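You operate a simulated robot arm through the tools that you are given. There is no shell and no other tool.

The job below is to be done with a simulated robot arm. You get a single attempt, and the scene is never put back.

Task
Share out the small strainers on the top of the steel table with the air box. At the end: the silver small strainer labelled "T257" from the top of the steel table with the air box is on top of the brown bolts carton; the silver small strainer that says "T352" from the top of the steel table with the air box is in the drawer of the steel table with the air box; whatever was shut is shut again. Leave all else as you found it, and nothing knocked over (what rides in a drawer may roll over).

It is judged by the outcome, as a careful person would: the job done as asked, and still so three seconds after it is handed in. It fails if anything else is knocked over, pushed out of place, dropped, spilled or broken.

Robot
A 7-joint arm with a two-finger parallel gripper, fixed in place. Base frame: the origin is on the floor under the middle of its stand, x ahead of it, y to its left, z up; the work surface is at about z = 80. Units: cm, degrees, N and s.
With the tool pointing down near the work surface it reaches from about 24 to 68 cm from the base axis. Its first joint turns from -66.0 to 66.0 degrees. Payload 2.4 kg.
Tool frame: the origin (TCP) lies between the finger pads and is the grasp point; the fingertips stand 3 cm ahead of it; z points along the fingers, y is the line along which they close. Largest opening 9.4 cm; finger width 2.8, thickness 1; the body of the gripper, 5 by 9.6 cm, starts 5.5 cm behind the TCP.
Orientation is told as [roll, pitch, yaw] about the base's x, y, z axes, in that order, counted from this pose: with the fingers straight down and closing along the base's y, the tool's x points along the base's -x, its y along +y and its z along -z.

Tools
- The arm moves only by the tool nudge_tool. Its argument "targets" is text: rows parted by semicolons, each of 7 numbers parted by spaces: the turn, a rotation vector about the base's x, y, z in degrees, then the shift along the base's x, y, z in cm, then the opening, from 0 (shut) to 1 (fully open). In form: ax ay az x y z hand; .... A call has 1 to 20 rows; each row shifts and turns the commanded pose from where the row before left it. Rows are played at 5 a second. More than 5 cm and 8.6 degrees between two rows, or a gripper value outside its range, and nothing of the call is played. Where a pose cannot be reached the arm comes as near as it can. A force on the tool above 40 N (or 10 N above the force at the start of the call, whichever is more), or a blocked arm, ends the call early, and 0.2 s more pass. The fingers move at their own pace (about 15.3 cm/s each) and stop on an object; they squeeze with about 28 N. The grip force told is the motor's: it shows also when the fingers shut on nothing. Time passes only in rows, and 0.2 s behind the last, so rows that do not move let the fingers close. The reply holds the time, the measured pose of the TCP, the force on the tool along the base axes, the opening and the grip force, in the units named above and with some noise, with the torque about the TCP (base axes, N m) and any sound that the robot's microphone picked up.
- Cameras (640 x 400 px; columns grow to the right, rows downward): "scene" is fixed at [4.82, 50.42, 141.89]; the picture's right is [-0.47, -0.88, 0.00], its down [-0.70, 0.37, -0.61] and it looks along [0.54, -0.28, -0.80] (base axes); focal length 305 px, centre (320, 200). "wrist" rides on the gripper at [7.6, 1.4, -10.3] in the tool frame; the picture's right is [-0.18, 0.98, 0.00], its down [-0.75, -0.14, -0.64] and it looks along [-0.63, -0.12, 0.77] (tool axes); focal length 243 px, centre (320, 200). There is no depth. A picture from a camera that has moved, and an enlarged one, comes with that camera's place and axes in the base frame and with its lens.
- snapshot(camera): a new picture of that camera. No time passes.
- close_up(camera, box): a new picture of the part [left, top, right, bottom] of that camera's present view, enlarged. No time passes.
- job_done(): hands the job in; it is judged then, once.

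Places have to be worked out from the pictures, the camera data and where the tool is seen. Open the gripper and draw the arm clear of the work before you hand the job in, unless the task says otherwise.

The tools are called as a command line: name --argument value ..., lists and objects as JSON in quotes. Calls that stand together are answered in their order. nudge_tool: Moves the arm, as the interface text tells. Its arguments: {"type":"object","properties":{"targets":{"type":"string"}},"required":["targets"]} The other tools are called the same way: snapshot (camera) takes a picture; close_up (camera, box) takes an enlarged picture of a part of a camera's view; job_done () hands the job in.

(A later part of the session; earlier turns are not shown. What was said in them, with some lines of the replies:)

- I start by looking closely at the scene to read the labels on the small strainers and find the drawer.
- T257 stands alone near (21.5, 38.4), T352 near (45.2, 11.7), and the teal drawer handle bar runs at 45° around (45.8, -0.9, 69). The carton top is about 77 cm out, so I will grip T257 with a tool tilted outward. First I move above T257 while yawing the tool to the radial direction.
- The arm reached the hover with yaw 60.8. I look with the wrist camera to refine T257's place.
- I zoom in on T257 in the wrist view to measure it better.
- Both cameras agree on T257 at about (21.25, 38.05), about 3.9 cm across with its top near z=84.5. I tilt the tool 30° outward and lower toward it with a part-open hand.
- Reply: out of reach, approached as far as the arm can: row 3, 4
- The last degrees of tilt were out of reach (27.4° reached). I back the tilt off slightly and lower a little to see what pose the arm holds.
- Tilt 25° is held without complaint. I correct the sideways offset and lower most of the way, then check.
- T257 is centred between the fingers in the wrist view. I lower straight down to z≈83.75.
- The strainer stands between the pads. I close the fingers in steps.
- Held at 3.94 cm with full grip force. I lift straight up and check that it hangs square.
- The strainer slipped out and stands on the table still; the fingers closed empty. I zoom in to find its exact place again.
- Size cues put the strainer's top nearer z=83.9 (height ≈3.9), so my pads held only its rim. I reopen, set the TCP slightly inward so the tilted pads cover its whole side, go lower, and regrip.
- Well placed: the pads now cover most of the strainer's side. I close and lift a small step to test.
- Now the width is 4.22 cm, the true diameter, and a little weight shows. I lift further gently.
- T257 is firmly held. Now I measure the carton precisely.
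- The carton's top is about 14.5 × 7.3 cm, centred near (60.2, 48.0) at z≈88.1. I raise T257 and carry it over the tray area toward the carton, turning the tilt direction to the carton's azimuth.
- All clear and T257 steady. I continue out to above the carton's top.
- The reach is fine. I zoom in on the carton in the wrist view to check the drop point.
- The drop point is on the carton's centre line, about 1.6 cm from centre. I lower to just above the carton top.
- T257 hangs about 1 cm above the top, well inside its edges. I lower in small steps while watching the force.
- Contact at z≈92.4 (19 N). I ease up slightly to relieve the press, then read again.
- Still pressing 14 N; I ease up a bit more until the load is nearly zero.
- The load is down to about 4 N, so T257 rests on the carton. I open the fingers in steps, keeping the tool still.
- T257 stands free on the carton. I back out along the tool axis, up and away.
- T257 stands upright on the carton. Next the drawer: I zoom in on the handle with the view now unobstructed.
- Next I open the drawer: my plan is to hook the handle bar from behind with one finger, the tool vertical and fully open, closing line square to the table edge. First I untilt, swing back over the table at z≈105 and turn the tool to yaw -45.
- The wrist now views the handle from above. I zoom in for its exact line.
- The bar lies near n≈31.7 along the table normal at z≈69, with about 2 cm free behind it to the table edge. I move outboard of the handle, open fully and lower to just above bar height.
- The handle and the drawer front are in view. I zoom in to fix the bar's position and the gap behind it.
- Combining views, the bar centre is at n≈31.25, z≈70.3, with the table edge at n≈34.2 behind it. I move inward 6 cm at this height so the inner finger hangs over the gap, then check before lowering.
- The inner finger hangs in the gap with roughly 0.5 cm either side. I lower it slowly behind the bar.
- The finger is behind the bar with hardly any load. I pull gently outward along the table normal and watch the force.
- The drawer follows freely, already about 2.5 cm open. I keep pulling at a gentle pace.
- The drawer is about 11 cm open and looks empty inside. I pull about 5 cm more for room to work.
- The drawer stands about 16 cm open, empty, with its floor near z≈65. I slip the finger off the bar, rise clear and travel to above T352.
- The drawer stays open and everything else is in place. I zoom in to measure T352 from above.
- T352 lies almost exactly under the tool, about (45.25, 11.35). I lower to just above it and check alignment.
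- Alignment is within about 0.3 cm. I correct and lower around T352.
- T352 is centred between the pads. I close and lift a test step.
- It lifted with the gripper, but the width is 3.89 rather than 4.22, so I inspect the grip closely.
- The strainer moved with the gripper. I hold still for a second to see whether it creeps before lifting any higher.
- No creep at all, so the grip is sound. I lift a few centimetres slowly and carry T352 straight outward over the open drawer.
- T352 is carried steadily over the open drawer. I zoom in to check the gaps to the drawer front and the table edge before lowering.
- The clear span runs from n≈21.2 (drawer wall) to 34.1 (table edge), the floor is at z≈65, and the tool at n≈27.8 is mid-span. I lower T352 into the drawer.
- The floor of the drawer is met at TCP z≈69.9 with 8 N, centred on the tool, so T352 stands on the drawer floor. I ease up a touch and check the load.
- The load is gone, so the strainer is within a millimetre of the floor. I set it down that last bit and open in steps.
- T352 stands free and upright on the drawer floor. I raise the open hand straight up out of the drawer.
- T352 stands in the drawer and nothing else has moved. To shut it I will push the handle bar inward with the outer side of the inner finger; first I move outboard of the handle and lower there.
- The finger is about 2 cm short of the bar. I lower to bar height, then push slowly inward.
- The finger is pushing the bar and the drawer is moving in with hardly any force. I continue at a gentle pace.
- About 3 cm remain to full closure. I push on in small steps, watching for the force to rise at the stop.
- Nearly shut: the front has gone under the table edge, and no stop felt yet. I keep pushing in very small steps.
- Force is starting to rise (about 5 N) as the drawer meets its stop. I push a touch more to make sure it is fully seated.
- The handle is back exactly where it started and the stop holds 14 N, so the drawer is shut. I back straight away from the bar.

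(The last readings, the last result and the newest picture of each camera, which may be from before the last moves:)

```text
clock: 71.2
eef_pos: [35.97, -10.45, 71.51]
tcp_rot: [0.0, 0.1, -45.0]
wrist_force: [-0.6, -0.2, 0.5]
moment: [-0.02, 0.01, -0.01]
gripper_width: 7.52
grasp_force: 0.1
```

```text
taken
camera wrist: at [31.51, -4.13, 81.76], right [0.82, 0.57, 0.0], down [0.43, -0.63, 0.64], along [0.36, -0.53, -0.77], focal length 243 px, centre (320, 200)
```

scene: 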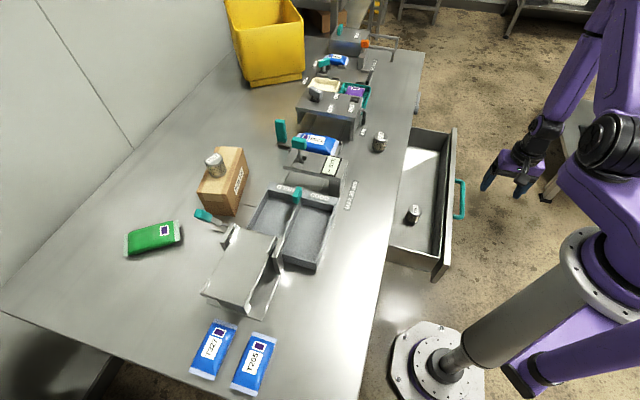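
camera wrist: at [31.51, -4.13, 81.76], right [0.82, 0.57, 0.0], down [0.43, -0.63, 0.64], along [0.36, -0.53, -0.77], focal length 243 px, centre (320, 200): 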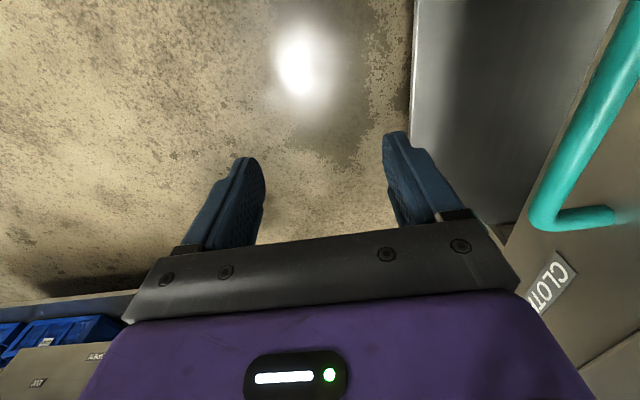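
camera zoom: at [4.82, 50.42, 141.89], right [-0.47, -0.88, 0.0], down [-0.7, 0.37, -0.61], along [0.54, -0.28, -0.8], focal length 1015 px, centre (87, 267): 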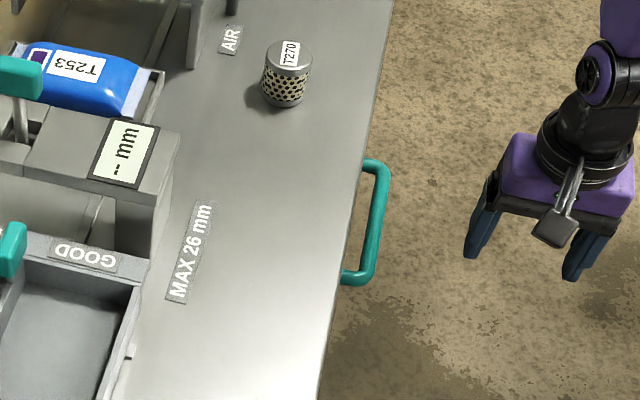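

The drawer stays shut and the handle sits as at the start. I raise the arm clear with the hand open and take a final look.

nudge_tool --targets "0 0 0 -0.5 -0.5 3 0.9; 0 0 0 0 0 4 1; 0 0 0 0 0 4 1; 0 0 0 0 0 4 1; 0 0 0 0 0 4 1; 0 0 0 0 0 4 1; 0 0 0 0 0 4 1; 0 0 0 0 0 4 1; 0 0 0 0 0 4 1; 0 0 0 0 0 4 1; 0 0 0 0 0 0 1"

snapshot --camera "scene"

close_up --camera "scene" --box '[180, 120, 280, 230]'

snapshot --camera "wrist"

```text
clock: 73.6
eef_pos: [35.44, -10.82, 110.55]
tcp_rot: [0.0, 0.0, -45.1]
wrist_force: [0.2, 0.7, 0.1]
moment: [0.03, -0.01, 0.02]
gripper_width: 9.42
grasp_force: 0.1
```

```text
taken
```

scene: 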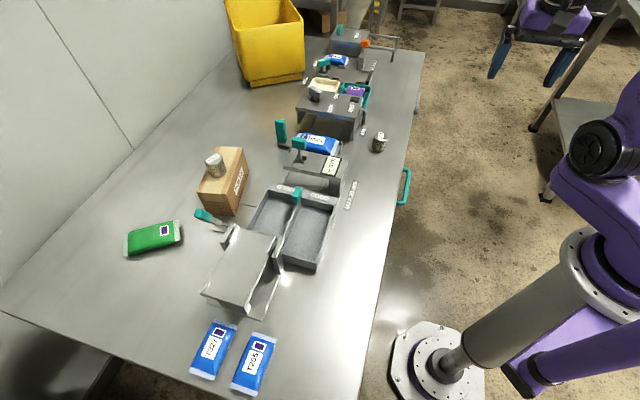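

```text
3.64 times, centred on (230, 175) of scene
camera zoom: at [4.81, 50.42, 141.89], right [-0.47, -0.88, 0.0], down [-0.7, 0.37, -0.61], along [0.54, -0.28, -0.8], focal length 1108 px, centre (647, 291)
```

zoom: 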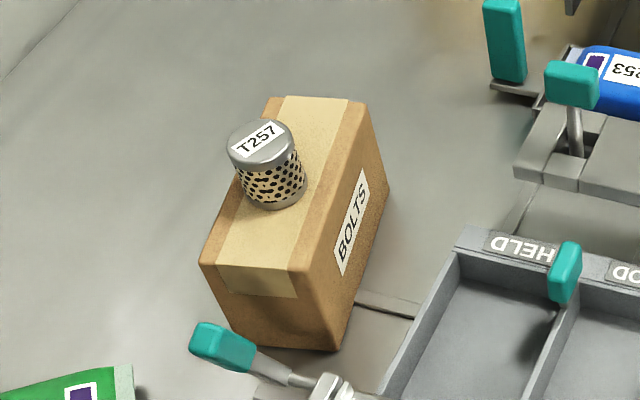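

```text
taken
camera wrist: at [31.13, -4.46, 120.74], right [0.83, 0.56, 0.0], down [0.43, -0.63, 0.64], along [0.36, -0.53, -0.77], focal length 243 px, centre (320, 200)
```

wrist: 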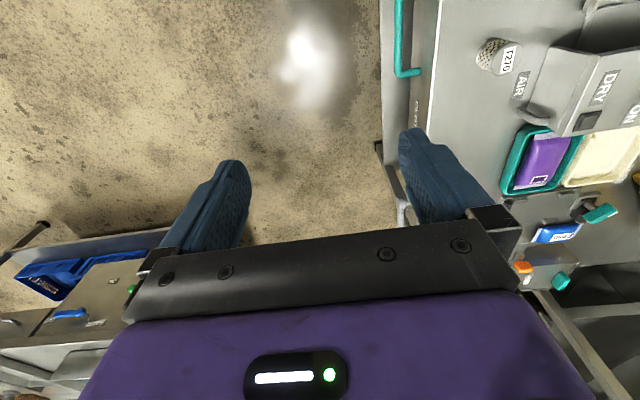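

Everything is as asked: T257 stands upright on the bolts carton, T352 is in the closed drawer, T270 and the rest are untouched, and the arm is clear with an open hand. I hand the job in.

job_done

```text
The job is handed in.
```

The job is handed in, and both strainers are where you asked:

- **T257:** it stands upright on top of the brown bolts carton, and the carton has not moved. My first grip on it slipped, but it stayed standing where it was, and the second grip held.
- **T352:** I stood it upright on the drawer floor of the table with the air box. I then pushed the drawer fully shut, and the handle is back where it started.

In the last pictures T270 and everything else on the table look as they did at the start. The arm is raised clear of the work with the hand open. I could not see T352 once the drawer was closed, so it may have shifted a little inside.
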